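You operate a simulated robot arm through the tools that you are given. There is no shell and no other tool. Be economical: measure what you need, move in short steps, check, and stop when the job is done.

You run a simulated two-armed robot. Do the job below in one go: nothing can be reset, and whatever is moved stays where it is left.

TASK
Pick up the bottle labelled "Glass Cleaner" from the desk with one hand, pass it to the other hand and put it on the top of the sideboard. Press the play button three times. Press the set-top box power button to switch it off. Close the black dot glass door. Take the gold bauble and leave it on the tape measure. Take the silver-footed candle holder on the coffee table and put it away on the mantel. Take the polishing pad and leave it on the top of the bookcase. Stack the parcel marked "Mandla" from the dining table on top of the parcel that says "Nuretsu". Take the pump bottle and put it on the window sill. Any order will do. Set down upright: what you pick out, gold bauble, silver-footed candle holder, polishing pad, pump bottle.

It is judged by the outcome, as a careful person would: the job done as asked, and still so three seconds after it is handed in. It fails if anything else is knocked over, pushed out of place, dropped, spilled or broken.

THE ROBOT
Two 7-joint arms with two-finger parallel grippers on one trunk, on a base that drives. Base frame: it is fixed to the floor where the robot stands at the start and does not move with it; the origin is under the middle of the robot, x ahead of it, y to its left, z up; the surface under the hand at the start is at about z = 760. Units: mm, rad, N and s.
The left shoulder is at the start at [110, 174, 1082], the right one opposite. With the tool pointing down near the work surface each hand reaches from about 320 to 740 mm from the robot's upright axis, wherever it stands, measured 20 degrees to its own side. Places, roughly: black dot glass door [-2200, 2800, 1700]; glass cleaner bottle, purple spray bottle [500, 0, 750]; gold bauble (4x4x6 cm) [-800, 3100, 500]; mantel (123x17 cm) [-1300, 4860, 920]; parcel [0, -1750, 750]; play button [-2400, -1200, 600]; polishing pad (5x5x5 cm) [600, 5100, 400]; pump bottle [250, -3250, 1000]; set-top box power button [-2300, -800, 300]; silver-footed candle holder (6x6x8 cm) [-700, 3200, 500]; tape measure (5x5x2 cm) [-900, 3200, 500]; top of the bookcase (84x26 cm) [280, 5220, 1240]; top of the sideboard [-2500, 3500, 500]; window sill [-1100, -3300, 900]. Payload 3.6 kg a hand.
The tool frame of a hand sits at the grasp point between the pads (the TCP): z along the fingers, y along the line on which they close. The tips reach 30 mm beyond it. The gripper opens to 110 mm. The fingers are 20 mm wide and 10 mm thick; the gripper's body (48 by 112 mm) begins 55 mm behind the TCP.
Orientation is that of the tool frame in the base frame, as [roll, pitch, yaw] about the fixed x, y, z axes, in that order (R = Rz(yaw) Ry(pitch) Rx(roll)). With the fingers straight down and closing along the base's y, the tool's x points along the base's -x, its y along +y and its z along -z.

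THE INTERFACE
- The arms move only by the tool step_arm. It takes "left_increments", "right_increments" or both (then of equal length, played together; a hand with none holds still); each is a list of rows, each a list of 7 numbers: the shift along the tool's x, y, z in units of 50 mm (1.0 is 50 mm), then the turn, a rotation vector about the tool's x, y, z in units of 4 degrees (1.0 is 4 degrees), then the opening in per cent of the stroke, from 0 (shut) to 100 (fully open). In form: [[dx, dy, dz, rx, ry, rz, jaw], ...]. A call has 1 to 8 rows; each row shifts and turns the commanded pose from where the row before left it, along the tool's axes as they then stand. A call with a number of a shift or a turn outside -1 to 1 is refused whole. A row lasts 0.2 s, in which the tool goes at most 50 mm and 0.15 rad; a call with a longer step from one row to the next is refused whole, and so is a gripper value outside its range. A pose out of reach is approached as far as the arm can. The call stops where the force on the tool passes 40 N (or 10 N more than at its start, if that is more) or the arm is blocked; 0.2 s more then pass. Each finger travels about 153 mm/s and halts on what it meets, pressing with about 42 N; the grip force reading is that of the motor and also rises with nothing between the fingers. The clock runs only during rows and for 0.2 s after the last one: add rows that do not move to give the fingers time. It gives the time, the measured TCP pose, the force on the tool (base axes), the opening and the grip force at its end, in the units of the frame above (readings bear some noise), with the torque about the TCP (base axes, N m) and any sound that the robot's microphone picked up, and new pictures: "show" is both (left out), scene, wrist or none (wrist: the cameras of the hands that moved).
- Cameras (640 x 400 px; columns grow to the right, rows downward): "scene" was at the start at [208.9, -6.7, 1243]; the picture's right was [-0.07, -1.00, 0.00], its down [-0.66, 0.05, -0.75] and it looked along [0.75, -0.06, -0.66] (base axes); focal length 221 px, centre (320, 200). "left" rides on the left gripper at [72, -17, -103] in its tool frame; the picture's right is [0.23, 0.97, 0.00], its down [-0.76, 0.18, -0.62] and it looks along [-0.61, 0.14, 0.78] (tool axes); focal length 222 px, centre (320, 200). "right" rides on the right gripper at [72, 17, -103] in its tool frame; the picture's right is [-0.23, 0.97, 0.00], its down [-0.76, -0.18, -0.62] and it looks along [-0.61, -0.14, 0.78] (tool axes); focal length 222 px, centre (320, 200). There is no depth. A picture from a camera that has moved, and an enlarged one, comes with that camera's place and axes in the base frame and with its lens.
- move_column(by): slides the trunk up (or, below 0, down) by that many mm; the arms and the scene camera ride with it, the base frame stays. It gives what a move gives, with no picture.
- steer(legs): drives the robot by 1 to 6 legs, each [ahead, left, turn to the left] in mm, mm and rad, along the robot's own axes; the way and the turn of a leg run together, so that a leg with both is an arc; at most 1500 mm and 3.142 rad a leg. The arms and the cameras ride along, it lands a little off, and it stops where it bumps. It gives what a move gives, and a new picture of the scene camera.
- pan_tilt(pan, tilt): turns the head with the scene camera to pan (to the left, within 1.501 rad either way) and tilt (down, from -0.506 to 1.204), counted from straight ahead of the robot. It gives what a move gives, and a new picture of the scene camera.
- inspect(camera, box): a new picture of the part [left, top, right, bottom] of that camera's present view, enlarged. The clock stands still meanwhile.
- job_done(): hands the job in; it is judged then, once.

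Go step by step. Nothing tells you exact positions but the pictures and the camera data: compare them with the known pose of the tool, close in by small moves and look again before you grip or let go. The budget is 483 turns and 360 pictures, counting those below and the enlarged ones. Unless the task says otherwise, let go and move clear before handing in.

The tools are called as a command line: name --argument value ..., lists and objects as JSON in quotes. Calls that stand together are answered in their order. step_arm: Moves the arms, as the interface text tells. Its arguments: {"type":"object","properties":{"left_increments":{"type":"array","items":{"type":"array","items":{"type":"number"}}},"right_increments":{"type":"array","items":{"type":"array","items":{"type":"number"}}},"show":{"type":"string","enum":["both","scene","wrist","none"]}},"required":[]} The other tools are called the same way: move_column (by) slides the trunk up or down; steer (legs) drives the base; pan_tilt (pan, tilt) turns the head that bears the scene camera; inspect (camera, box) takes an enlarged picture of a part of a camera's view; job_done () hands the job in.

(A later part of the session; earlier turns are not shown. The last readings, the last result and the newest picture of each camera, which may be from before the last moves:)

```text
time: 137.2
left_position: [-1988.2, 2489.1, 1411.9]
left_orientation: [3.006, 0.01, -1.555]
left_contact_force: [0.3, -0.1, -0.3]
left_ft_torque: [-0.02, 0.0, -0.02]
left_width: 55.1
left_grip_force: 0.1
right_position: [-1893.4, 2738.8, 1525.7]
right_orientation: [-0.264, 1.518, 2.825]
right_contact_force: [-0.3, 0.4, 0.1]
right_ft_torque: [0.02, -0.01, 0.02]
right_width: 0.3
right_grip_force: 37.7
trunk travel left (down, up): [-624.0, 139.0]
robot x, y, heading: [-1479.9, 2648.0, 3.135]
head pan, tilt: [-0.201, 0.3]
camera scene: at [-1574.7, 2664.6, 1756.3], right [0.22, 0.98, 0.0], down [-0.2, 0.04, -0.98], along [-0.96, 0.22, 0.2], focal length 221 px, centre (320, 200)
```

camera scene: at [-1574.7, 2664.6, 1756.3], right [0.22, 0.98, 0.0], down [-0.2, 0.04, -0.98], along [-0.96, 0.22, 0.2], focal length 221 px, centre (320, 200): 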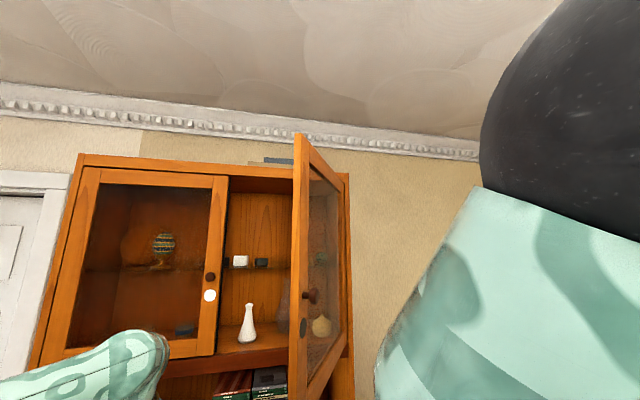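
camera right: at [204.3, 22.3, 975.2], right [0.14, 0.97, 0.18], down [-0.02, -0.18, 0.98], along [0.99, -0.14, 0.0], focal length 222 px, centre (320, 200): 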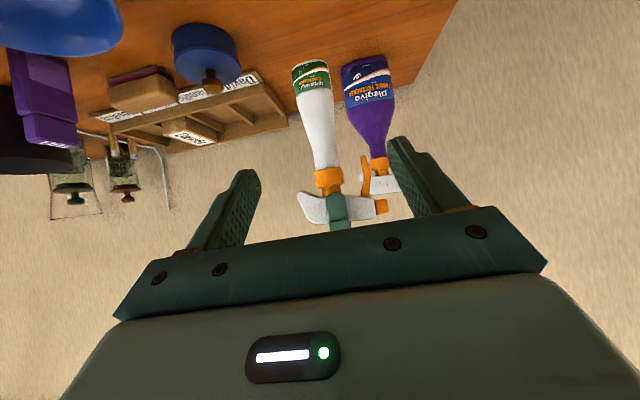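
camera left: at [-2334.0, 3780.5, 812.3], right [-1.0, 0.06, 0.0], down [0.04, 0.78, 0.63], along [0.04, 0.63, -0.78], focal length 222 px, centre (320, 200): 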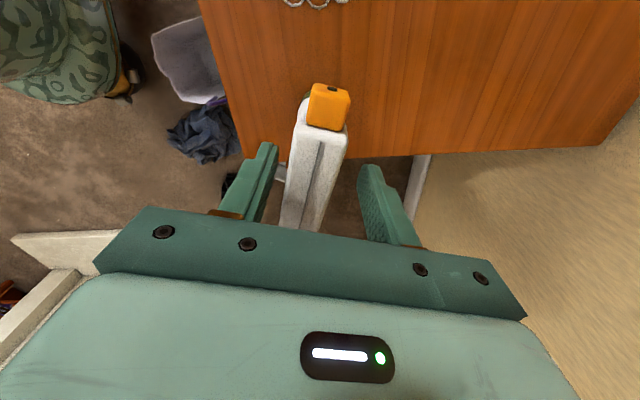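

The right hand points at the door's outer face. I pull the left hand back, drive 100 mm forward, then push with the arm along the door's arc.

step_arm --left_increments '[[0, -0.6, 0, 0, 0, 0, 50], [0, -0.6, 0, 0, 0, 0, 50], [0, -0.6, 0, 0, 0, 0, 50], [0, -0.6, 0, 0, 0, 0, 50]]' --show "none"

steer --legs '[[110, 0, 0]]'

step_arm --right_increments '[[0, 0.1, 0.5, 0, 0, 0, 0], [0, 0.2, 0.5, 0, 0, 0, 0], [0, 0.2, 0.5, 0, 0, 0, 0], [0, 0.2, 0.5, 0, 0, 0, 0], [0, 0.2, 0.5, 0, 0, 0, 0], [0, 0.2, 0.5, 0, 0, 0, 0]]' --show "scene"

```text
time: 138.2
left_position: [-1867.3, 2489.8, 1396.3]
left_orientation: [3.007, 0.007, -1.556]
left_contact_force: [0.1, -0.5, 0.1]
left_ft_torque: [-0.05, -0.02, -0.04]
left_width: 55.0
left_grip_force: 0.0
right_position: [-1892.2, 2739.8, 1526.6]
right_orientation: [-0.249, 1.517, 2.837]
right_contact_force: [-0.1, 0.1, 0.4]
right_ft_torque: [-0.03, -0.01, 0.01]
right_width: 0.0
right_grip_force: 38.1
trunk travel left (down, up): [-624.0, 139.0]
robot x, y, heading: [-1478.7, 2646.9, 3.134]
head pan, tilt: [-0.201, 0.3]
```

```text
time: 139.4
left_position: [-1980.4, 2491.0, 1395.4]
left_orientation: [3.006, 0.009, -1.553]
left_contact_force: [-0.2, -0.6, 0.0]
left_ft_torque: [0.0, 0.06, 0.03]
left_width: 55.1
left_grip_force: 0.1
right_position: [-2003.1, 2740.8, 1525.8]
right_orientation: [-0.239, 1.518, 2.849]
right_contact_force: [-0.8, 0.8, 0.7]
right_ft_torque: [0.01, 0.01, -0.01]
right_width: 0.0
right_grip_force: 37.9
trunk travel left (down, up): [-624.0, 139.0]
robot x, y, heading: [-1589.5, 2647.3, 3.137]
head pan, tilt: [-0.201, 0.3]
camera scene: at [-1686.4, 2666.2, 1754.9], right [0.23, 0.97, 0.0], down [-0.18, 0.04, -0.98], along [-0.96, 0.23, 0.18], focal length 221 px, centre (320, 200)
```

scene: 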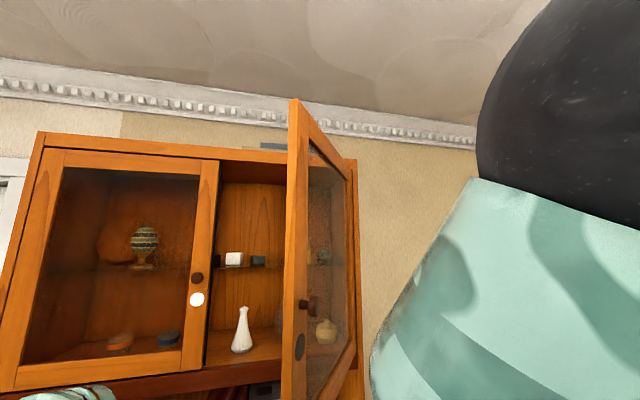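

```text
time: 140.8
left_position: [-1983.5, 2493.1, 1395.8]
left_orientation: [3.009, 0.007, -1.553]
left_contact_force: [-1.0, -0.5, -0.4]
left_ft_torque: [0.01, -0.03, -0.04]
left_width: 55.0
left_grip_force: 0.1
right_position: [-2148.6, 2673.4, 1541.6]
right_orientation: [-0.264, 1.526, 2.821]
right_contact_force: [0.4, 0.2, -0.7]
right_ft_torque: [-0.01, 0.01, -0.02]
right_width: 0.2
right_grip_force: 37.4
right hand out of reach, approached as far as the arm can: row 1, 2, 3, 4
trunk travel left (down, up): [-624.0, 139.0]
robot x, y, heading: [-1592.6, 2645.3, 3.133]
head pan, tilt: [-0.201, 0.3]
camera scene: at [-1698.5, 2666.2, 1710.8], right [0.21, 0.98, 0.0], down [0.29, -0.06, -0.95], along [-0.93, 0.2, -0.3], focal length 221 px, centre (320, 200)
```

scene: 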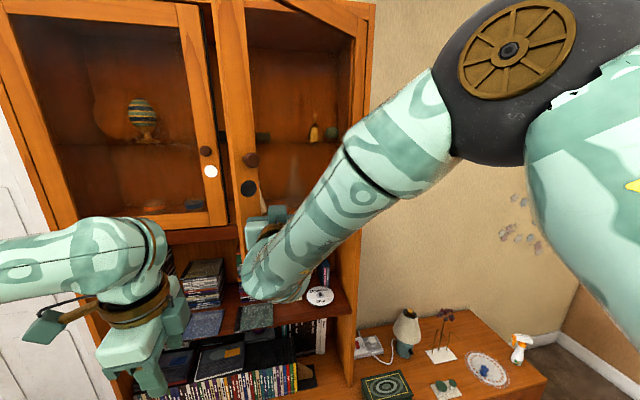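

The door is swinging shut under the push. I continue along the arc.

step_arm --right_increments '[[0, 0.25, 0.5, 0, 0, 0, 0], [0, 0.25, 0.5, 0, 0, 0, 0], [0, 0.22, 0.5, 0, 0, 0, 0], [0, 0.2, 0.5, 0, 0, 0, 0], [0, 0.18, 0.5, 0, 0, 0, 0], [0, 0.15, 0.5, 0, 0, 0, 0]]' --show "scene"

```text
time: 142.2
left_position: [-1980.8, 2490.5, 1396.5]
left_orientation: [3.01, 0.011, -1.555]
left_contact_force: [-0.6, 0.1, 0.4]
left_ft_torque: [-0.01, 0.0, 0.01]
left_width: 55.0
left_grip_force: 0.1
right_position: [-2300.3, 2619.1, 1547.8]
right_orientation: [-0.255, 1.52, 2.835]
right_contact_force: [-0.3, 0.6, -0.4]
right_ft_torque: [0.0, 0.01, 0.02]
right_width: 0.0
right_grip_force: 37.7
trunk travel left (down, up): [-624.0, 139.0]
robot x, y, heading: [-1592.3, 2645.6, 3.134]
head pan, tilt: [-0.201, 0.3]
camera scene: at [-1698.0, 2665.9, 1710.9], right [0.21, 0.98, 0.0], down [0.29, -0.06, -0.95], along [-0.93, 0.2, -0.3], focal length 221 px, centre (320, 200)
```

scene: 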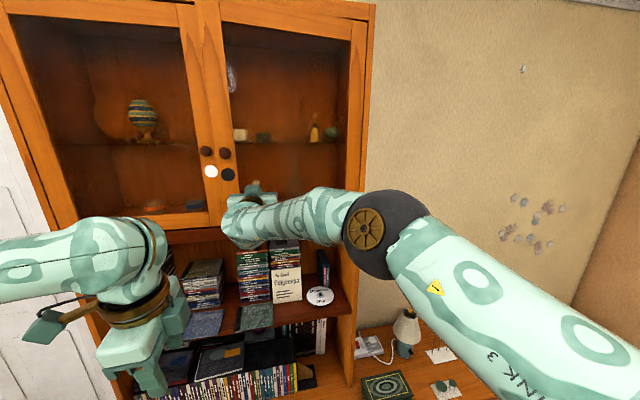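

Almost flush; I push on gently until it stops.

step_arm --right_increments '[[0, 0.05, 0.3, 0, 0, 0, 0], [0, 0.05, 0.3, 0, 0, 0, 0], [0, 0.05, 0.3, 0, 0, 0, 0], [0, 0, 0.3, 0, 0, 0, 0], [0, 0, 0.3, 0, 0, 0, 0]]' --show "scene"

```text
time: 143.4
left_position: [-1981.3, 2491.6, 1396.4]
left_orientation: [3.007, 0.009, -1.553]
left_contact_force: [0.0, -0.8, 0.1]
left_ft_torque: [-0.01, 0.01, 0.03]
left_width: 54.9
left_grip_force: 0.0
right_position: [-2329.8, 2617.0, 1549.1]
right_orientation: [-0.248, 1.521, 2.838]
right_contact_force: [-0.1, -0.1, 0.5]
right_ft_torque: [0.01, 0.0, -0.02]
right_width: 0.0
right_grip_force: 37.4
right hand out of reach, approached as far as the arm can: row 3, 4, 5
trunk travel left (down, up): [-624.0, 139.0]
robot x, y, heading: [-1588.4, 2648.3, 3.131]
head pan, tilt: [-0.201, 0.3]
camera scene: at [-1697.3, 2666.0, 1710.9], right [0.21, 0.98, 0.0], down [0.29, -0.06, -0.96], along [-0.93, 0.2, -0.3], focal length 221 px, centre (320, 200)
```

scene: 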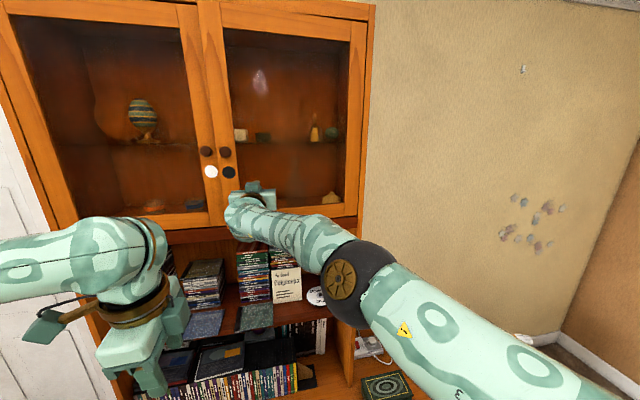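

Arm at its limit with no contact force. I retract 60 mm, drive 100 mm nearer and push again.

step_arm --right_increments '[[0, 0, -0.6, 0, 0, 0, 0], [0, 0, -0.7, 0, 0, 0, 0], [0, 0, -0.7, 0, 0, 0, 0]]' --left_increments '[[0, -0.7, 0, 0, 0, 0, 50], [0, -0.7, 0, 0, 0, 0, 50], [0, -0.5, 0, 0, 0, 0, 50]]' --show "none"

steer --legs '[[90, 0, 0]]'

step_arm --right_increments '[[0, 0.1, 0.2, 0, 0, 0, 0], [0, 0.1, 0.2, 0, 0, 0, 0], [0, 0, 0.2, 0, 0, 0, 0], [0, 0, 0.2, 0, 0, 0, 0], [0, 0, 0.2, 0, 0, 0, 0], [0, 0, 0.2, 0, 0, 0, 0], [0, 0, 0.2, 0, 0, 0, 0]]' --show "scene"

```text
time: 144.2
left_position: [-1884.5, 2492.5, 1384.8]
left_orientation: [3.007, 0.009, -1.554]
left_contact_force: [-0.2, -0.9, -1.2]
left_ft_torque: [0.0, 0.01, -0.01]
left_width: 54.9
left_grip_force: 0.1
right_position: [-2228.2, 2611.6, 1545.8]
right_orientation: [-0.224, 1.519, 2.862]
right_contact_force: [-0.5, -0.1, 0.3]
right_ft_torque: [0.02, 0.0, -0.01]
right_width: 0.0
right_grip_force: 37.9
trunk travel left (down, up): [-624.0, 139.0]
robot x, y, heading: [-1590.0, 2650.0, 3.134]
head pan, tilt: [-0.201, 0.3]
```

```text
time: 145.3
left_position: [-1975.8, 2494.0, 1384.2]
left_orientation: [3.009, 0.008, -1.555]
left_contact_force: [0.3, 0.2, -1.2]
left_ft_torque: [0.02, -0.01, -0.04]
left_width: 54.9
left_grip_force: 0.0
right_position: [-2318.6, 2611.0, 1546.3]
right_orientation: [-0.229, 1.518, 2.859]
right_contact_force: [0.2, 0.4, -0.9]
right_ft_torque: [0.0, -0.03, 0.0]
right_width: 0.0
right_grip_force: 37.8
trunk travel left (down, up): [-624.0, 139.0]
robot x, y, heading: [-1682.7, 2650.4, 3.137]
head pan, tilt: [-0.201, 0.3]
camera scene: at [-1786.5, 2667.3, 1711.1], right [0.21, 0.98, 0.0], down [0.29, -0.06, -0.96], along [-0.94, 0.2, -0.29], focal length 221 px, centre (320, 200)
```

scene: 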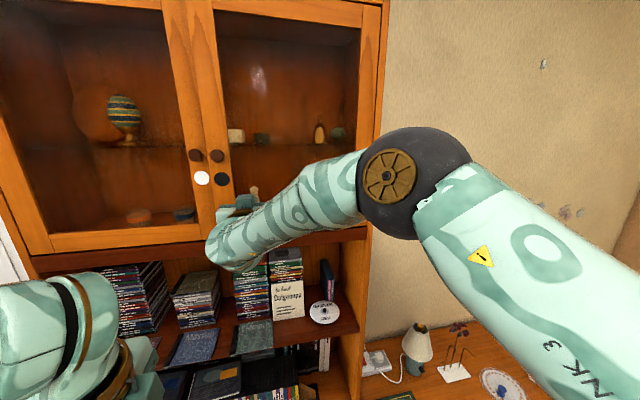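

```text
time: 146.8
left_position: [-1967.5, 2497.2, 1385.1]
left_orientation: [3.0, 0.005, -1.555]
left_contact_force: [0.0, -0.4, 1.1]
left_ft_torque: [-0.05, 0.03, 0.02]
left_width: 55.0
left_grip_force: 0.1
right_position: [-2370.7, 2603.1, 1545.9]
right_orientation: [-0.232, 1.525, 2.859]
right_contact_force: [33.8, 6.7, 2.8]
right_ft_torque: [-0.02, -0.19, 0.01]
right_width: 0.3
right_grip_force: 37.9
trunk travel left (down, up): [-624.0, 139.0]
robot x, y, heading: [-1680.3, 2649.9, 3.134]
head pan, tilt: [-0.201, 0.3]
stopped in row 7 (right hand): the force on the tool passed its limit at 46 N (the readings are from after the stop); the commanded pose is now the measured one
camera scene: at [-1776.0, 2670.3, 1711.8], right [0.21, 0.98, 0.0], down [0.28, -0.06, -0.96], along [-0.94, 0.2, -0.29], focal length 221 px, centre (320, 200)
```

scene: 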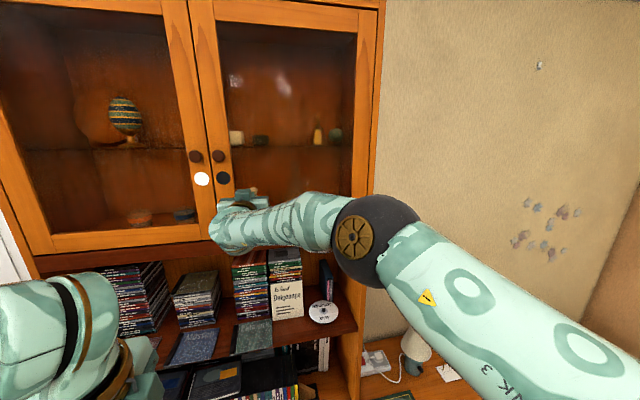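

Firm contact: the door is shut. I retract and check.

step_arm --right_increments '[[0, 0, -0.6, 0, 0, 0, 0], [0, 0, -0.8, 0, 0, 0, 0], [0, 0, -0.8, 0, 0, 0, 0], [0, 0, -0.8, 0, 0, 0, 0]]' --show "none"

steer --legs '[[-160, 0, 0]]'

inspect --camera "scene" --box '[0, 0, 420, 262]'

```text
time: 147.8
left_position: [-1977.7, 2493.5, 1383.4]
left_orientation: [3.008, 0.011, -1.555]
left_contact_force: [-0.8, 0.3, 0.6]
left_ft_torque: [0.0, 0.06, -0.05]
left_width: 55.1
left_grip_force: 0.0
right_position: [-2231.4, 2594.1, 1536.9]
right_orientation: [-0.326, 1.529, 2.767]
right_contact_force: [0.0, 0.3, 0.1]
right_ft_torque: [-0.01, -0.01, 0.02]
right_width: 0.1
right_grip_force: 37.7
trunk travel left (down, up): [-624.0, 139.0]
robot x, y, heading: [-1680.1, 2648.5, 3.132]
head pan, tilt: [-0.201, 0.3]
```

```text
time: 149.2
left_position: [-1820.5, 2493.2, 1382.3]
left_orientation: [3.01, 0.01, -1.554]
left_contact_force: [-0.3, 0.5, 0.4]
left_ft_torque: [-0.02, -0.05, -0.01]
left_width: 54.9
left_grip_force: 0.1
right_position: [-2074.5, 2592.3, 1535.1]
right_orientation: [-0.349, 1.53, 2.743]
right_contact_force: [0.0, 1.6, 0.4]
right_ft_torque: [0.03, 0.01, 0.0]
right_width: 0.0
right_grip_force: 37.8
trunk travel left (down, up): [-624.0, 139.0]
robot x, y, heading: [-1521.7, 2648.2, 3.137]
head pan, tilt: [-0.201, 0.3]
camera scene: at [-1630.7, 2666.1, 1710.8], right [0.21, 0.98, 0.0], down [0.29, -0.06, -0.95], along [-0.93, 0.2, -0.3], focal length 221 px, centre (320, 200)
```

scene: 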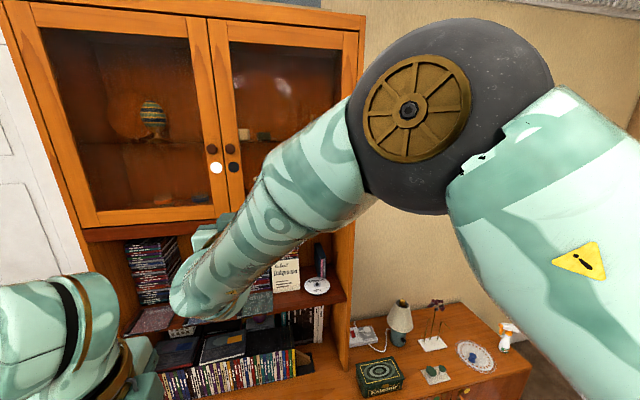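

```text
1.52 times, centred on (210, 131) of scene
camera zoom: at [-1630.7, 2666.1, 1710.8], right [0.21, 0.98, 0.0], down [0.29, -0.06, -0.95], along [-0.93, 0.2, -0.3], focal length 337 px, centre (488, 305)
```

zoom: 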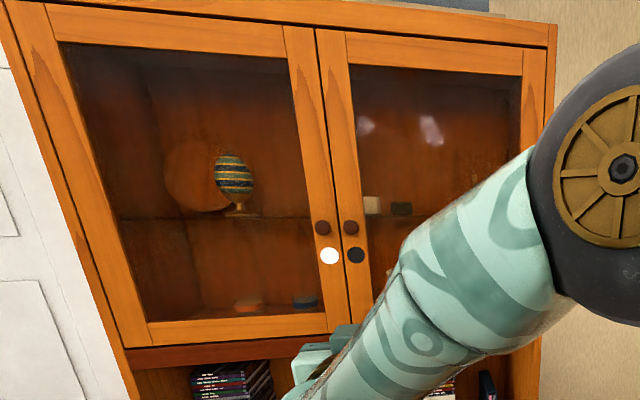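

Door closed properly. Now I lower the trunk, point the right hand down again, and turn toward the coffee table.

move_column --by -400

step_arm --right_increments '[[0, 0, 0, 0, 1, 0, 0], [0, 0, 0, 0, 1, 0, 0], [0, 0, 0, 0, 1, 0, 0], [0, 0, 0, 0, 1, 0, 0], [0, 0, 0, 0, 1, 0, 0], [0, 0, 0, 0, 1, 0, 0], [0, 0, 0, 0, 1, 0, 0], [0, 0, 0, 0, 1, 0, 0]]' --show "none"

step_arm --right_increments '[[0, 0, 0, 0, 1, 0, 0], [0, 0, 0, 0, 1, 0, 0], [0, 0, 0, 0, 1, 0, 0], [0, 0, 0, 0, 1, 0, 0], [0, 0, 0, 0, 1, 0, 0], [0, 0, 0, 0, 1, 0, 0], [0, 0, 0, 0, 1, 0, 0], [0, 0, 0, 0, 1, 0, 0]]' --show "none"

step_arm --right_increments '[[0, 0, 0, 0, 1, 0, 50], [0, 0, 0, 0, 1, 0, 50], [0, 0, 0, 0, 1, 0, 50], [0, 0, 0, 0, 1, 0, 50], [0, 0, 0, 0, 1, 0, 50], [0, 0, 0, 0, 1, 0, 50]]' --show "none"

pan_tilt --pan 0.0 --tilt 0.7

```text
time: 153.0
left_position: [-1847.2, 2493.7, 945.1]
left_orientation: [-3.13, 0.005, -1.553]
left_contact_force: [-0.1, 0.2, 0.1]
left_ft_torque: [-0.02, 0.01, -0.02]
left_width: 55.1
left_grip_force: 0.0
right_position: [-2072.9, 2592.9, 1136.0]
right_orientation: [-0.329, 1.529, 2.762]
right_contact_force: [0.3, -0.7, 0.6]
right_ft_torque: [0.01, -0.03, 0.06]
right_width: 0.0
right_grip_force: 37.8
trunk travel left (down, up): [-224.0, 539.0]
robot x, y, heading: [-1525.5, 2645.5, 3.136]
head pan, tilt: [-0.201, 0.3]
```

```text
time: 154.8
left_position: [-1848.6, 2492.3, 945.6]
left_orientation: [-3.127, 0.005, -1.553]
left_contact_force: [-0.5, -1.0, 0.6]
left_ft_torque: [-0.04, 0.01, 0.0]
left_width: 55.2
left_grip_force: 0.0
right_position: [-2072.9, 2592.0, 1135.4]
right_orientation: [-3.114, 1.048, -0.025]
right_contact_force: [-0.2, 0.3, -0.4]
right_ft_torque: [0.0, 0.02, 0.03]
right_width: 0.0
right_grip_force: 38.5
trunk travel left (down, up): [-224.0, 539.0]
robot x, y, heading: [-1523.3, 2647.6, 3.132]
head pan, tilt: [-0.201, 0.3]
```

```text
time: 156.6
left_position: [-1849.9, 2493.0, 946.0]
left_orientation: [-3.126, 0.004, -1.554]
left_contact_force: [0.3, 0.6, 0.0]
left_ft_torque: [0.02, 0.02, -0.03]
left_width: 55.1
left_grip_force: 0.0
right_position: [-2072.2, 2592.9, 1135.4]
right_orientation: [-3.127, 0.489, -0.042]
right_contact_force: [-0.5, -0.1, 0.7]
right_ft_torque: [-0.01, -0.02, -0.02]
right_width: 0.1
right_grip_force: 37.5
trunk travel left (down, up): [-224.0, 539.0]
robot x, y, heading: [-1519.9, 2646.9, 3.138]
head pan, tilt: [-0.201, 0.3]
```

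```text
time: 158.0
left_position: [-1848.4, 2493.8, 945.1]
left_orientation: [-3.126, 0.008, -1.554]
left_contact_force: [-0.7, 1.0, -0.2]
left_ft_torque: [0.03, -0.01, 0.01]
left_width: 55.2
left_grip_force: 0.0
right_position: [-2072.4, 2592.7, 1136.7]
right_orientation: [-3.128, 0.072, -0.049]
right_contact_force: [-0.2, 0.1, -0.3]
right_ft_torque: [0.01, -0.02, 0.0]
right_width: 55.0
right_grip_force: 0.1
trunk travel left (down, up): [-224.0, 539.0]
robot x, y, heading: [-1520.3, 2647.4, 3.133]
head pan, tilt: [-0.201, 0.3]
```

```text
time: 158.9
left_position: [-1849.0, 2492.5, 945.8]
left_orientation: [-3.128, 0.005, -1.553]
left_contact_force: [-0.1, -0.4, 0.5]
left_ft_torque: [0.0, 0.01, 0.01]
left_width: 55.1
left_grip_force: 0.1
right_position: [-2072.2, 2592.8, 1137.5]
right_orientation: [-3.128, 0.073, -0.048]
right_contact_force: [0.4, 0.1, 0.4]
right_ft_torque: [-0.01, -0.01, -0.03]
right_width: 54.9
right_grip_force: 0.0
trunk travel left (down, up): [-224.0, 539.0]
robot x, y, heading: [-1521.4, 2646.2, 3.135]
head pan, tilt: [0.0, 0.7]
camera scene: at [-1723.6, 2648.3, 1270.1], right [0.01, 1.0, 0.0], down [0.64, 0.0, -0.77], along [-0.77, 0.01, -0.64], focal length 221 px, centre (320, 200)
```

scene: 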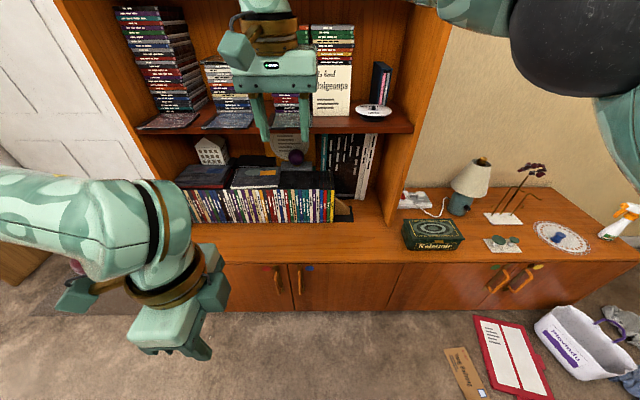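

Cabinet done. I go round to the north end of the coffee table and face south to reach its items.

steer --legs '[[0, 0, -1.565], [1150, -70, 0], [0, 0, -0.8]]'

pan_tilt --pan -0.4 --tilt 0.6

```text
time: 170.7
left_position: [-1318.2, 4145.1, 945.2]
left_orientation: [-3.129, 0.006, 2.369]
left_contact_force: [-0.2, 0.5, -0.1]
left_ft_torque: [-0.01, 0.01, -0.01]
left_width: 54.9
left_grip_force: 0.0
right_position: [-1088.8, 4232.9, 1135.3]
right_orientation: [-3.128, 0.072, -2.41]
right_contact_force: [-0.8, 0.2, 0.5]
right_ft_torque: [0.01, 0.02, 0.01]
right_width: 55.2
right_grip_force: 0.1
trunk travel left (down, up): [-224.0, 539.0]
robot x, y, heading: [-1440.8, 3806.8, 0.773]
head pan, tilt: [0.0, 0.7]
camera scene: at [-1301.6, 3945.6, 1270.0], right [0.7, -0.72, 0.0], down [-0.46, -0.45, -0.76], along [0.55, 0.53, -0.64], focal length 221 px, centre (320, 200)
```

scene: 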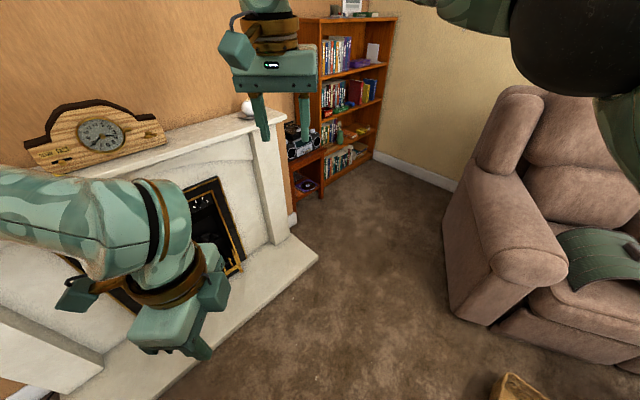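

```text
time: 171.6
left_position: [-1318.3, 4146.5, 946.3]
left_orientation: [-3.128, 0.005, 2.37]
left_contact_force: [0.7, 1.0, 0.0]
left_ft_torque: [0.01, -0.01, 0.03]
left_width: 55.1
left_grip_force: 0.0
right_position: [-1090.0, 4232.8, 1137.2]
right_orientation: [-3.127, 0.075, -2.408]
right_contact_force: [0.3, 0.9, -0.3]
right_ft_torque: [-0.02, 0.0, -0.02]
right_width: 54.9
right_grip_force: 0.1
trunk travel left (down, up): [-224.0, 539.0]
robot x, y, heading: [-1439.7, 3808.0, 0.774]
head pan, tilt: [-0.4, 0.6]
camera scene: at [-1280.3, 3918.8, 1278.6], right [0.37, -0.93, 0.0], down [-0.53, -0.21, -0.82], along [0.77, 0.3, -0.57], focal length 221 px, centre (320, 200)
```

scene: 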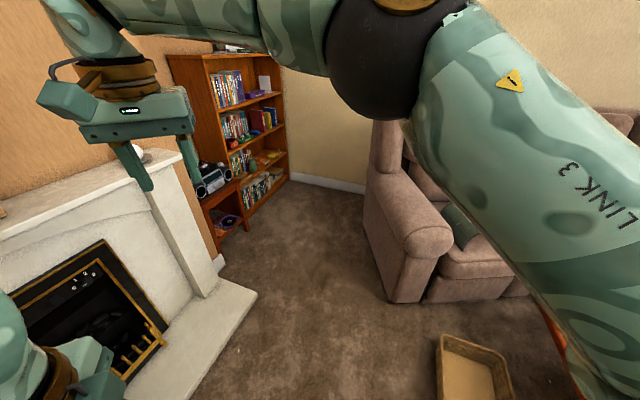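

There's a basket on the floor near (-650,3450). I turn to face south here, then shift east to x≈-950.

steer --legs '[[0, 0, -2.34], [0, 480, 0]]'

pan_tilt --pan 0.1 --tilt 0.8

```text
time: 179.9
left_position: [-804.5, 3488.2, 944.6]
left_orientation: [-3.129, 0.007, 0.037]
left_contact_force: [0.9, 0.6, -0.7]
left_ft_torque: [0.02, 0.01, 0.01]
left_width: 55.1
left_grip_force: 0.0
right_position: [-898.0, 3263.2, 1136.7]
right_orientation: [-3.129, 0.073, 1.542]
right_contact_force: [0.1, -0.5, -0.2]
right_ft_torque: [0.01, 0.02, 0.02]
right_width: 55.1
right_grip_force: 0.0
trunk travel left (down, up): [-224.0, 539.0]
robot x, y, heading: [-967.5, 3814.3, -1.556]
head pan, tilt: [-0.4, 0.6]
stopped in leg 2: the robot was blocked; the commanded pose is now the measured one
camera scene: at [-997.9, 3615.8, 1278.6], right [-0.93, 0.38, 0.0], down [0.21, 0.52, -0.82], along [-0.31, -0.76, -0.57], focal length 221 px, centre (320, 200)
```

scene: 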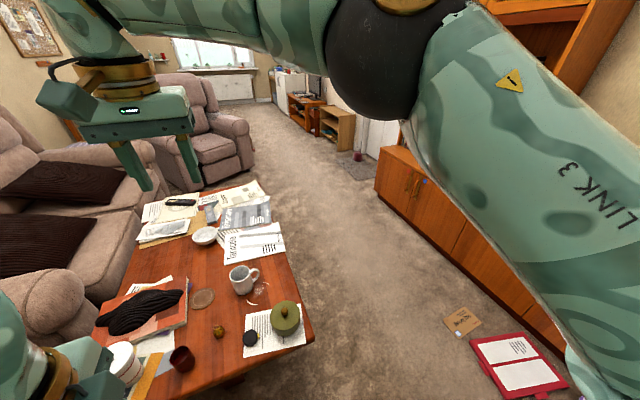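

```text
time: 180.9
left_position: [-804.1, 3488.1, 946.2]
left_orientation: [-3.128, 0.006, 0.037]
left_contact_force: [0.1, 1.3, -0.2]
left_ft_torque: [0.0, -0.03, -0.02]
left_width: 54.9
left_grip_force: 0.0
right_position: [-900.0, 3262.6, 1136.7]
right_orientation: [-3.127, 0.073, 1.541]
right_contact_force: [0.4, -0.7, 0.4]
right_ft_torque: [0.01, 0.0, 0.01]
right_width: 55.1
right_grip_force: 0.1
trunk travel left (down, up): [-224.0, 539.0]
robot x, y, heading: [-965.0, 3809.7, -1.556]
head pan, tilt: [0.099, 0.799]
camera scene: at [-956.4, 3617.6, 1261.8], right [-0.99, -0.11, 0.0], down [-0.08, 0.71, -0.7], along [0.08, -0.69, -0.72], focal length 221 px, centre (320, 200)
```

scene: 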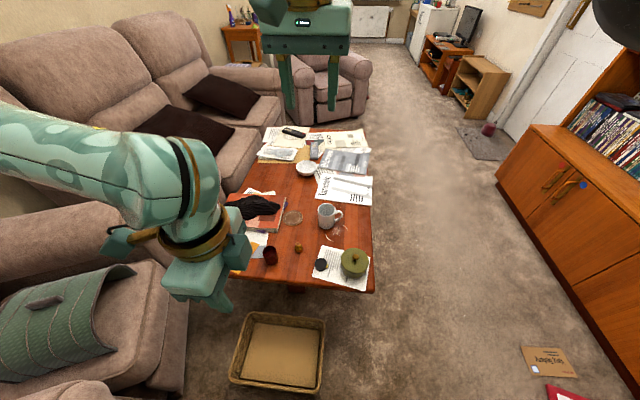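

I see the table's end with the small gold item, a dark red cup and a dark round item. I enlarge to identify them.

inspect --camera "scene" --box '[220, 180, 390, 290]'

```text
3.64 times, centred on (305, 235) of scene
camera zoom: at [-956.4, 3617.6, 1261.8], right [-0.99, -0.11, 0.0], down [-0.08, 0.71, -0.7], along [0.08, -0.69, -0.72], focal length 804 px, centre (374, 73)
```

zoom: 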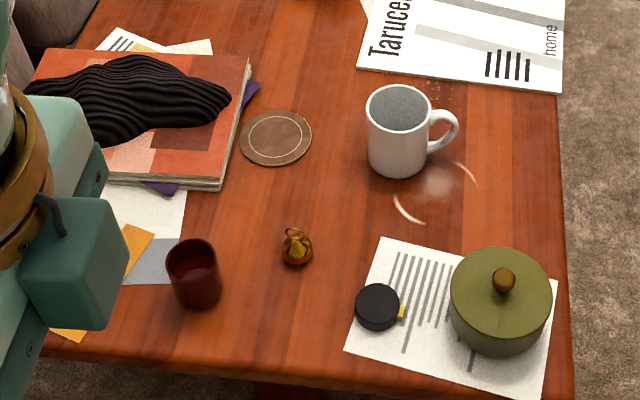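

The black disc with the yellow tab is the tape measure. I move the left hand aside to see the rest.

step_arm --left_increments '[[0.9, 0, -0.4, 0, 0, 0, 50], [0.9, 0, -0.4, 0, 0, 0, 50], [0.9, 0, -0.4, 0, 0, 0, 50], [0.9, 0, 0, 0, 0, 0, 50]]' --show "scene"

inspect --camera "scene" --box '[180, 190, 340, 290]'

```text
time: 181.9
left_position: [-622.0, 3487.0, 1007.7]
left_orientation: [-3.128, 0.004, 0.035]
left_contact_force: [-0.4, -0.1, 0.9]
left_ft_torque: [0.04, 0.03, 0.0]
left_width: 55.0
left_grip_force: 0.0
left hand out of reach, approached as far as the arm can: row 1
right_position: [-898.3, 3263.6, 1137.1]
right_orientation: [-3.128, 0.074, 1.541]
right_contact_force: [-0.5, 0.0, 0.4]
right_ft_torque: [-0.01, 0.03, 0.01]
right_width: 55.2
right_grip_force: 0.0
trunk travel left (down, up): [-224.0, 539.0]
robot x, y, heading: [-964.4, 3812.9, -1.558]
head pan, tilt: [0.099, 0.799]
camera scene: at [-955.4, 3618.1, 1261.8], right [-0.99, -0.11, 0.0], down [-0.08, 0.71, -0.7], along [0.08, -0.69, -0.72], focal length 221 px, centre (320, 200)
```

scene: 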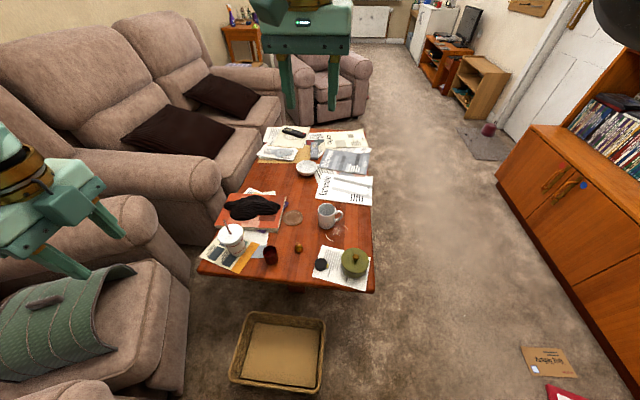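

```text
4.00 times, centred on (260, 240) of scene
camera zoom: at [-955.4, 3618.1, 1261.8], right [-0.99, -0.11, 0.0], down [-0.08, 0.71, -0.7], along [0.08, -0.69, -0.72], focal length 885 px, centre (560, 40)
```

zoom: 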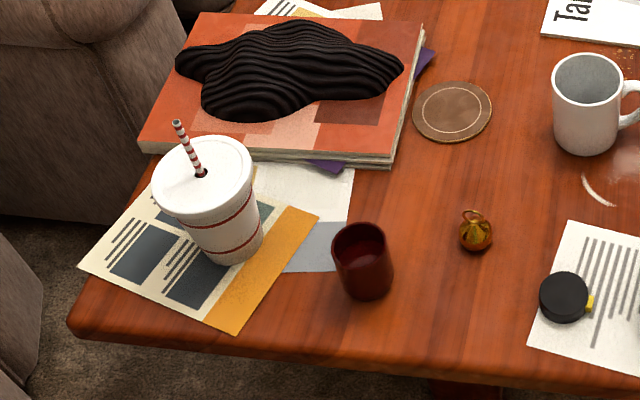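

Now the trunk goes down and the left hand, which reaches this end best, goes above the gold bauble.

move_column --by -200

step_arm --left_increments '[[-0.475, 0.85, 0, 0, 0, 0, 60], [-0.475, 0.85, 0, 0, 0, 0, 60], [-0.475, 0.85, 0, 0, 0, 0, 60], [-0.475, 0.85, 0, 0, 0, 0, 60], [-0.475, 0.85, 0, 0, 0, 0, 60], [-0.475, 0.85, 0, 0, 0, 0, 60], [-0.475, 0.85, 0, 0, 0, 0, 60], [-0.475, 0.85, 0, 0, 0, 0, 60]]' --show "both"

```text
time: 184.1
left_position: [-624.6, 3444.4, 761.7]
left_orientation: [-2.917, 0.0, 0.038]
left_contact_force: [-0.5, 0.1, -0.4]
left_ft_torque: [-0.05, 0.04, 0.01]
left_width: 55.0
left_grip_force: 0.1
right_position: [-898.9, 3263.5, 936.9]
right_orientation: [-3.128, 0.076, 1.54]
right_contact_force: [-0.7, -0.1, 0.3]
right_ft_torque: [0.0, 0.01, -0.03]
right_width: 54.9
right_grip_force: 0.0
trunk travel left (down, up): [-24.0, 739.0]
robot x, y, heading: [-963.3, 3810.4, -1.559]
head pan, tilt: [0.099, 0.799]
```

```text
time: 185.8
left_position: [-802.1, 3104.9, 684.8]
left_orientation: [-2.915, 0.001, 0.035]
left_contact_force: [0.0, -0.1, 0.9]
left_ft_torque: [0.0, -0.03, -0.02]
left_width: 66.1
left_grip_force: 0.1
right_position: [-900.1, 3262.5, 935.0]
right_orientation: [-3.128, 0.074, 1.542]
right_contact_force: [0.4, -0.1, 0.0]
right_ft_torque: [0.02, 0.02, -0.02]
right_width: 54.9
right_grip_force: 0.0
trunk travel left (down, up): [-24.0, 739.0]
robot x, y, heading: [-966.1, 3816.1, -1.552]
head pan, tilt: [0.099, 0.799]
camera scene: at [-955.2, 3497.5, 1048.2], right [-0.99, -0.11, 0.0], down [-0.08, 0.71, -0.7], along [0.08, -0.69, -0.72], focal length 221 px, centre (320, 200)
camera left: at [-729.8, 3100.7, 789.2], right [0.26, -0.94, -0.22], down [-0.75, -0.34, 0.57], along [-0.61, 0.02, -0.79], focal length 222 px, centre (320, 200)
```

scene: 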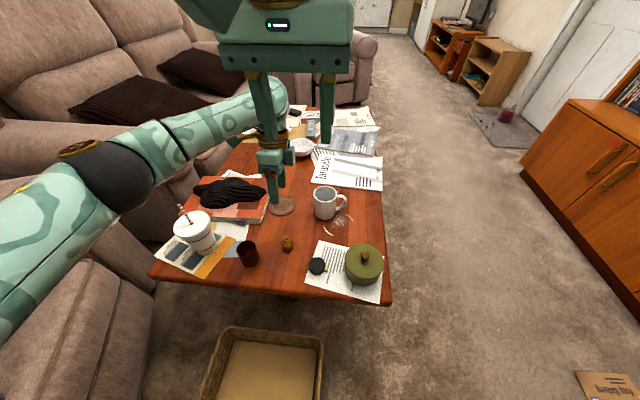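
left: 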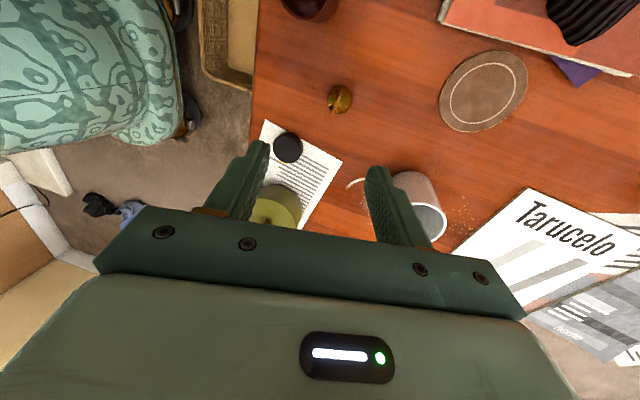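

Bauble triangulates to (-808,3128,450), table top ≈420. I level the hand and move above it.

step_arm --left_increments '[[0, 0, 0, -0.81, 0, 0, 60], [0, 0, 0, -0.81, 0, 0, 60], [0, 0, 0, -0.81, 0, 0, 60], [0, 0, 0, -0.81, 0, 0, 60], [-0.06, -0.23, 0.8, 0, 0, 0, 60], [-0.06, -0.23, 0.8, 0, 0, 0, 60], [0, 0, 0.7, 0, 0, 0, 60]]' --show "both"

```text
time: 187.4
left_position: [-808.5, 3130.7, 569.9]
left_orientation: [3.141, 0.002, 0.038]
left_contact_force: [-0.2, 0.3, 0.2]
left_ft_torque: [-0.01, -0.02, 0.01]
left_width: 65.8
left_grip_force: 0.1
right_position: [-900.1, 3260.6, 936.8]
right_orientation: [-3.128, 0.073, 1.541]
right_contact_force: [-0.4, 0.0, -0.7]
right_ft_torque: [-0.03, 0.03, -0.02]
right_width: 55.1
right_grip_force: 0.0
trunk travel left (down, up): [-24.0, 739.0]
robot x, y, heading: [-965.2, 3812.3, -1.556]
head pan, tilt: [0.099, 0.799]
camera scene: at [-954.7, 3497.5, 1048.2], right [-0.99, -0.11, 0.0], down [-0.08, 0.71, -0.7], along [0.08, -0.69, -0.72], focal length 221 px, centre (320, 200)
camera left: at [-735.7, 3148.9, 673.0], right [0.26, -0.96, 0.0], down [-0.75, -0.21, 0.62], along [-0.6, -0.16, -0.78], focal length 222 px, centre (320, 200)
```

scene: 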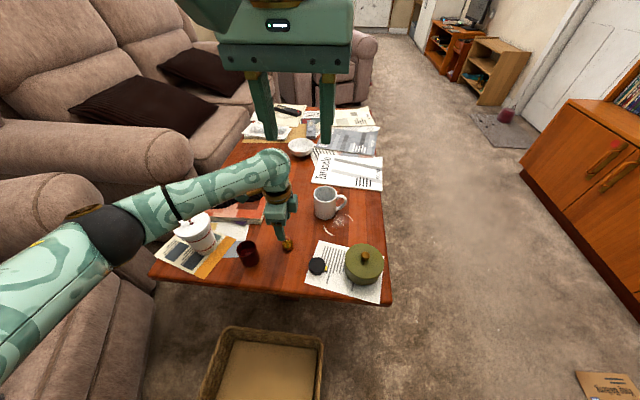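
left: 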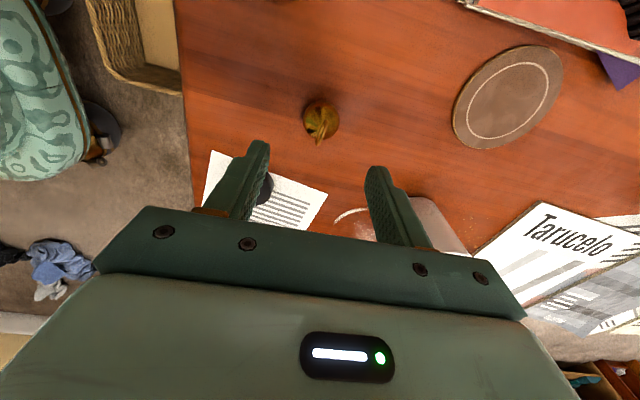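

Before going lower, I check the clearance of the forearm from the drink cup.

inspect --camera "scene" --box '[100, 140, 310, 272]'

```text
3.03 times, centred on (205, 206) of scene
camera zoom: at [-954.7, 3497.5, 1048.2], right [-0.99, -0.11, 0.0], down [-0.08, 0.71, -0.7], along [0.08, -0.69, -0.72], focal length 670 px, centre (668, 182)
```

zoom: 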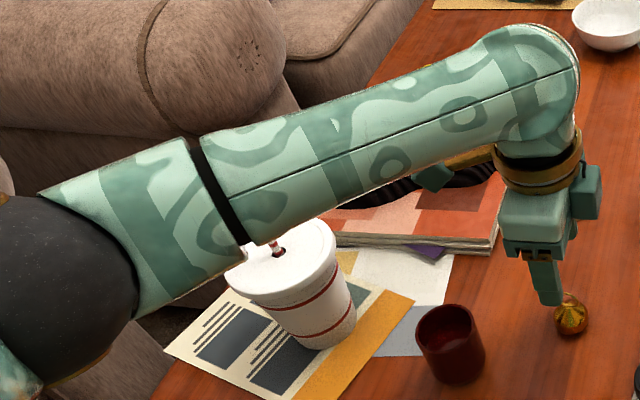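

The elbow is low near the cup, so I raise the trunk 100 mm and reach down with a straighter arm instead.

move_column --by 110

step_arm --left_increments '[[0, -0.1, 0.7, 0, 0, 0, 60], [0, 0, 0.7, 0, 0, 0, 60], [0, 0, 0.7, 0, 0, 0, 60]]' --show "both"

```text
time: 188.9
left_position: [-807.9, 3129.3, 678.6]
left_orientation: [-3.14, -0.001, 0.038]
left_contact_force: [0.5, 0.2, 0.5]
left_ft_torque: [0.01, 0.0, -0.02]
left_width: 65.9
left_grip_force: 0.0
right_position: [-899.6, 3261.7, 1045.3]
right_orientation: [-3.13, 0.07, 1.539]
right_contact_force: [-0.7, -0.1, -0.5]
right_ft_torque: [0.02, 0.01, 0.0]
right_width: 55.1
right_grip_force: 0.0
trunk travel left (down, up): [-134.0, 629.0]
robot x, y, heading: [-965.1, 3812.9, -1.557]
head pan, tilt: [0.099, 0.799]
```

```text
time: 189.7
left_position: [-809.3, 3135.5, 573.0]
left_orientation: [-3.14, 0.004, 0.038]
left_contact_force: [0.4, -0.4, 0.1]
left_ft_torque: [0.01, 0.01, 0.0]
left_width: 66.1
left_grip_force: 0.1
right_position: [-901.0, 3263.3, 1045.3]
right_orientation: [-3.129, 0.072, 1.541]
right_contact_force: [0.7, -0.6, -0.3]
right_ft_torque: [0.01, -0.04, -0.02]
right_width: 55.0
right_grip_force: 0.0
trunk travel left (down, up): [-134.0, 629.0]
robot x, y, heading: [-964.0, 3813.2, -1.557]
head pan, tilt: [0.099, 0.799]
camera scene: at [-956.2, 3566.7, 1167.0], right [-0.99, -0.11, 0.0], down [-0.08, 0.71, -0.7], along [0.08, -0.69, -0.72], focal length 221 px, centre (320, 200)
camera left: at [-735.9, 3155.0, 677.0], right [0.26, -0.97, 0.0], down [-0.75, -0.2, 0.62], along [-0.6, -0.16, -0.78], focal length 222 px, centre (320, 200)
```

scene: 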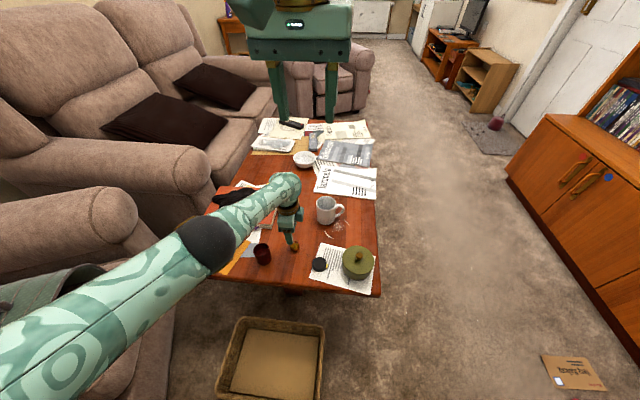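
left: 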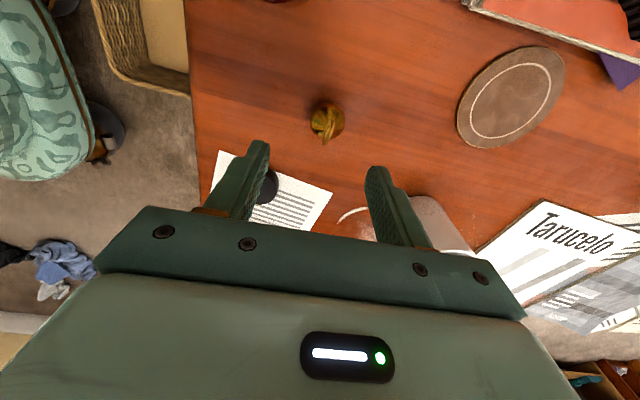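

Elbow now clear. Descend onto the bauble.

step_arm --left_increments '[[-0.02, 0.1, 0.6, 0, 0, 0, 60], [0, 0, 0.6, 0, 0, 0, 60], [0, 0, 0.6, 0, 0, 0, 60], [0, 0, 0.3, 0, 0, 0, 60]]' --show "both"

```text
time: 190.5
left_position: [-790.4, 3161.0, 513.3]
left_orientation: [3.129, 0.002, 0.039]
left_contact_force: [0.0, -1.0, -0.8]
left_ft_torque: [0.03, 0.03, 0.0]
left_width: 65.9
left_grip_force: 0.1
left hand out of reach, approached as far as the arm can: row 1, 2, 3, 4
right_position: [-899.0, 3262.0, 1044.3]
right_orientation: [-3.128, 0.072, 1.541]
right_contact_force: [-0.6, -1.2, -0.1]
right_ft_torque: [0.02, -0.01, 0.02]
right_width: 55.1
right_grip_force: 0.1
trunk travel left (down, up): [-134.0, 629.0]
robot x, y, heading: [-962.3, 3812.0, -1.556]
head pan, tilt: [0.099, 0.799]
stopped in row 4 (left hand): the force on the tool passed its limit at 49 N (the readings are from after the stop); the commanded pose is now the measured one
camera scene: at [-955.3, 3565.2, 1166.4], right [-0.99, -0.11, 0.0], down [-0.08, 0.71, -0.7], along [0.08, -0.69, -0.72], focal length 221 px, centre (320, 200)
camera left: at [-717.8, 3181.6, 616.5], right [0.26, -0.96, 0.01], down [-0.75, -0.2, 0.63], along [-0.6, -0.18, -0.78], focal length 222 px, centre (320, 200)
```

scene: 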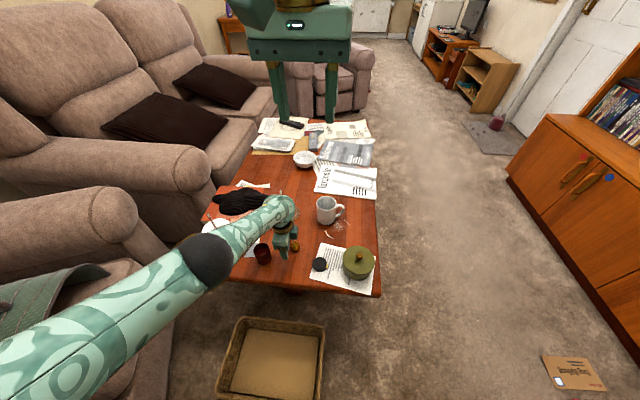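
left: 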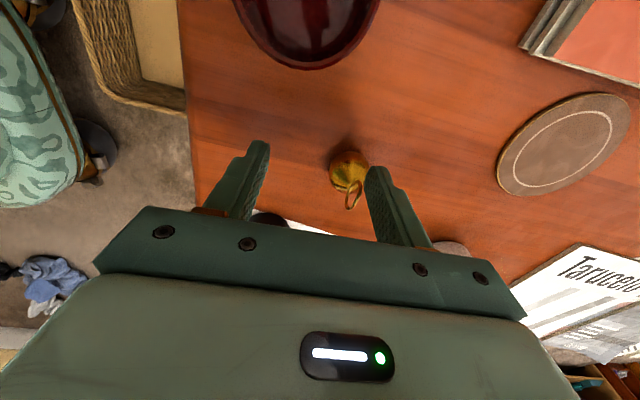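

Out of reach at this height. I lift the hand, lower the trunk by 70 mm and look again.

step_arm --left_increments '[[0, 0, -0.8, 0, 0, 0, 60], [-0.2, 0.4, -0.8, 0, 0, 0, 60], [-0.2, 0.3, 0, 0.2, 0, 0, 60]]' --show "none"

move_column --by -70

step_arm --left_increments '[[0, 0, 0, 0, 0, 0, 60]]' --show "both"

```text
time: 191.3
left_position: [-810.2, 3127.1, 597.9]
left_orientation: [3.14, 0.003, 0.038]
left_contact_force: [-0.5, 0.7, -0.6]
left_ft_torque: [-0.03, 0.01, -0.02]
left_width: 66.0
left_grip_force: 0.0
right_position: [-900.8, 3262.2, 1045.0]
right_orientation: [-3.131, 0.073, 1.544]
right_contact_force: [-0.1, -0.4, -0.8]
right_ft_torque: [0.03, 0.0, -0.02]
right_width: 55.1
right_grip_force: 0.1
trunk travel left (down, up): [-134.0, 629.0]
robot x, y, heading: [-966.5, 3811.5, -1.558]
head pan, tilt: [0.099, 0.799]
```

```text
time: 192.4
left_position: [-809.4, 3125.7, 527.0]
left_orientation: [3.136, 0.003, 0.035]
left_contact_force: [-0.5, 0.2, 1.0]
left_ft_torque: [-0.01, 0.02, 0.0]
left_width: 66.1
left_grip_force: 0.1
right_position: [-899.0, 3263.2, 977.6]
right_orientation: [-3.127, 0.075, 1.542]
right_contact_force: [-0.6, -0.4, 1.1]
right_ft_torque: [-0.02, 0.02, -0.02]
right_width: 55.3
right_grip_force: 0.1
trunk travel left (down, up): [-64.0, 699.0]
robot x, y, heading: [-965.4, 3814.8, -1.556]
head pan, tilt: [0.099, 0.799]
```

```text
time: 192.8
left_position: [-809.0, 3127.1, 526.3]
left_orientation: [3.138, 0.002, 0.036]
left_contact_force: [-0.1, 0.2, -0.4]
left_ft_torque: [0.02, -0.01, 0.01]
left_width: 65.9
left_grip_force: 0.1
right_position: [-899.3, 3262.3, 977.3]
right_orientation: [-3.128, 0.074, 1.542]
right_contact_force: [0.8, -0.4, -0.1]
right_ft_torque: [0.0, -0.02, -0.01]
right_width: 55.1
right_grip_force: 0.1
trunk travel left (down, up): [-64.0, 699.0]
robot x, y, heading: [-963.9, 3812.2, -1.554]
head pan, tilt: [0.099, 0.799]
camera scene: at [-954.8, 3523.5, 1091.9], right [-0.99, -0.11, 0.0], down [-0.08, 0.71, -0.7], along [0.08, -0.69, -0.72], focal length 221 px, centre (320, 200)
camera left: at [-736.6, 3146.1, 629.4], right [0.26, -0.96, 0.0], down [-0.75, -0.2, 0.63], along [-0.6, -0.17, -0.78], focal length 222 px, centre (320, 200)
```

scene: 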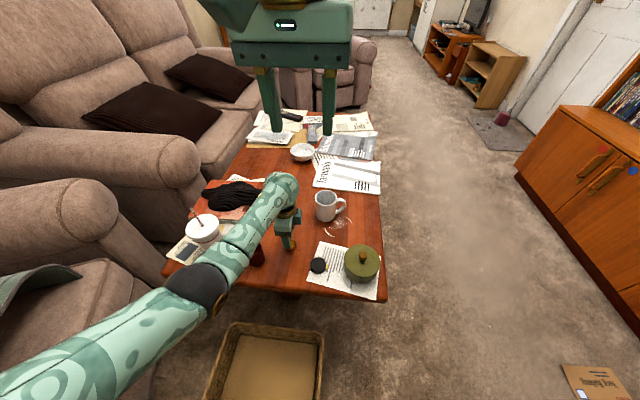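
left: 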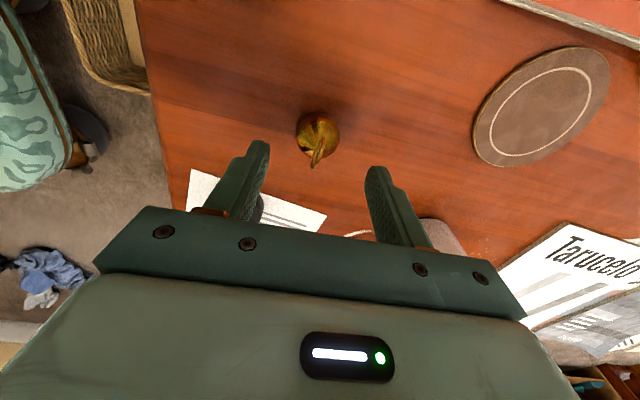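

Good alignment, arm clear. Descend and grip.

step_arm --left_increments '[[0.05, 0, 0.5, 0, 0, 0, 60], [0, 0, 0.5, 0, 0, 0, 60], [0, 0, 0.44, 0, 0, 0, 60], [0, 0, 0, 0, 0, 0, 30], [0, 0, 0, 0, 0, 0, 15], [0, 0, 0, 0, 0, 0, 15]]' --show "wrist"

```text
time: 193.6
left_position: [-806.7, 3125.4, 470.6]
left_orientation: [3.128, 0.0, 0.027]
left_contact_force: [-2.1, 51.4, 68.7]
left_ft_torque: [3.87, 0.33, -0.42]
left_width: 58.3
left_grip_force: 24.8
right_position: [-898.3, 3271.8, 983.5]
right_orientation: [-3.13, 0.083, 1.545]
right_contact_force: [-0.5, 0.0, 0.7]
right_ft_torque: [-0.03, -0.04, -0.01]
right_width: 54.9
right_grip_force: 0.0
trunk travel left (down, up): [-64.0, 699.0]
robot x, y, heading: [-966.2, 3813.3, -1.552]
head pan, tilt: [0.099, 0.799]
stopped in row 4 (left hand): the force on the tool passed its limit at 71 N (the readings are from after the stop); the commanded pose is now the measured one
camera left: at [-734.3, 3145.7, 573.9], right [0.25, -0.97, 0.01], down [-0.76, -0.19, 0.62], along [-0.6, -0.17, -0.78], focal length 222 px, centre (320, 200)
```

left: 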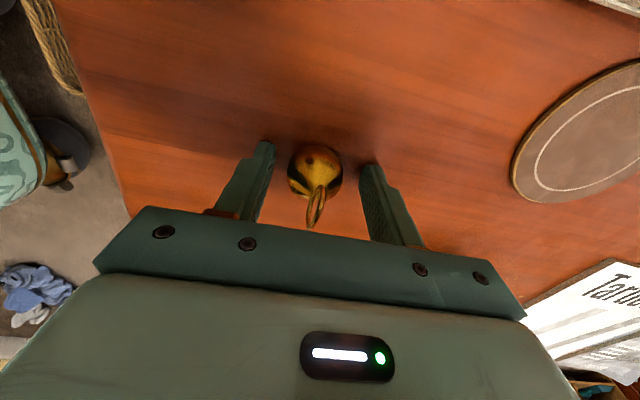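

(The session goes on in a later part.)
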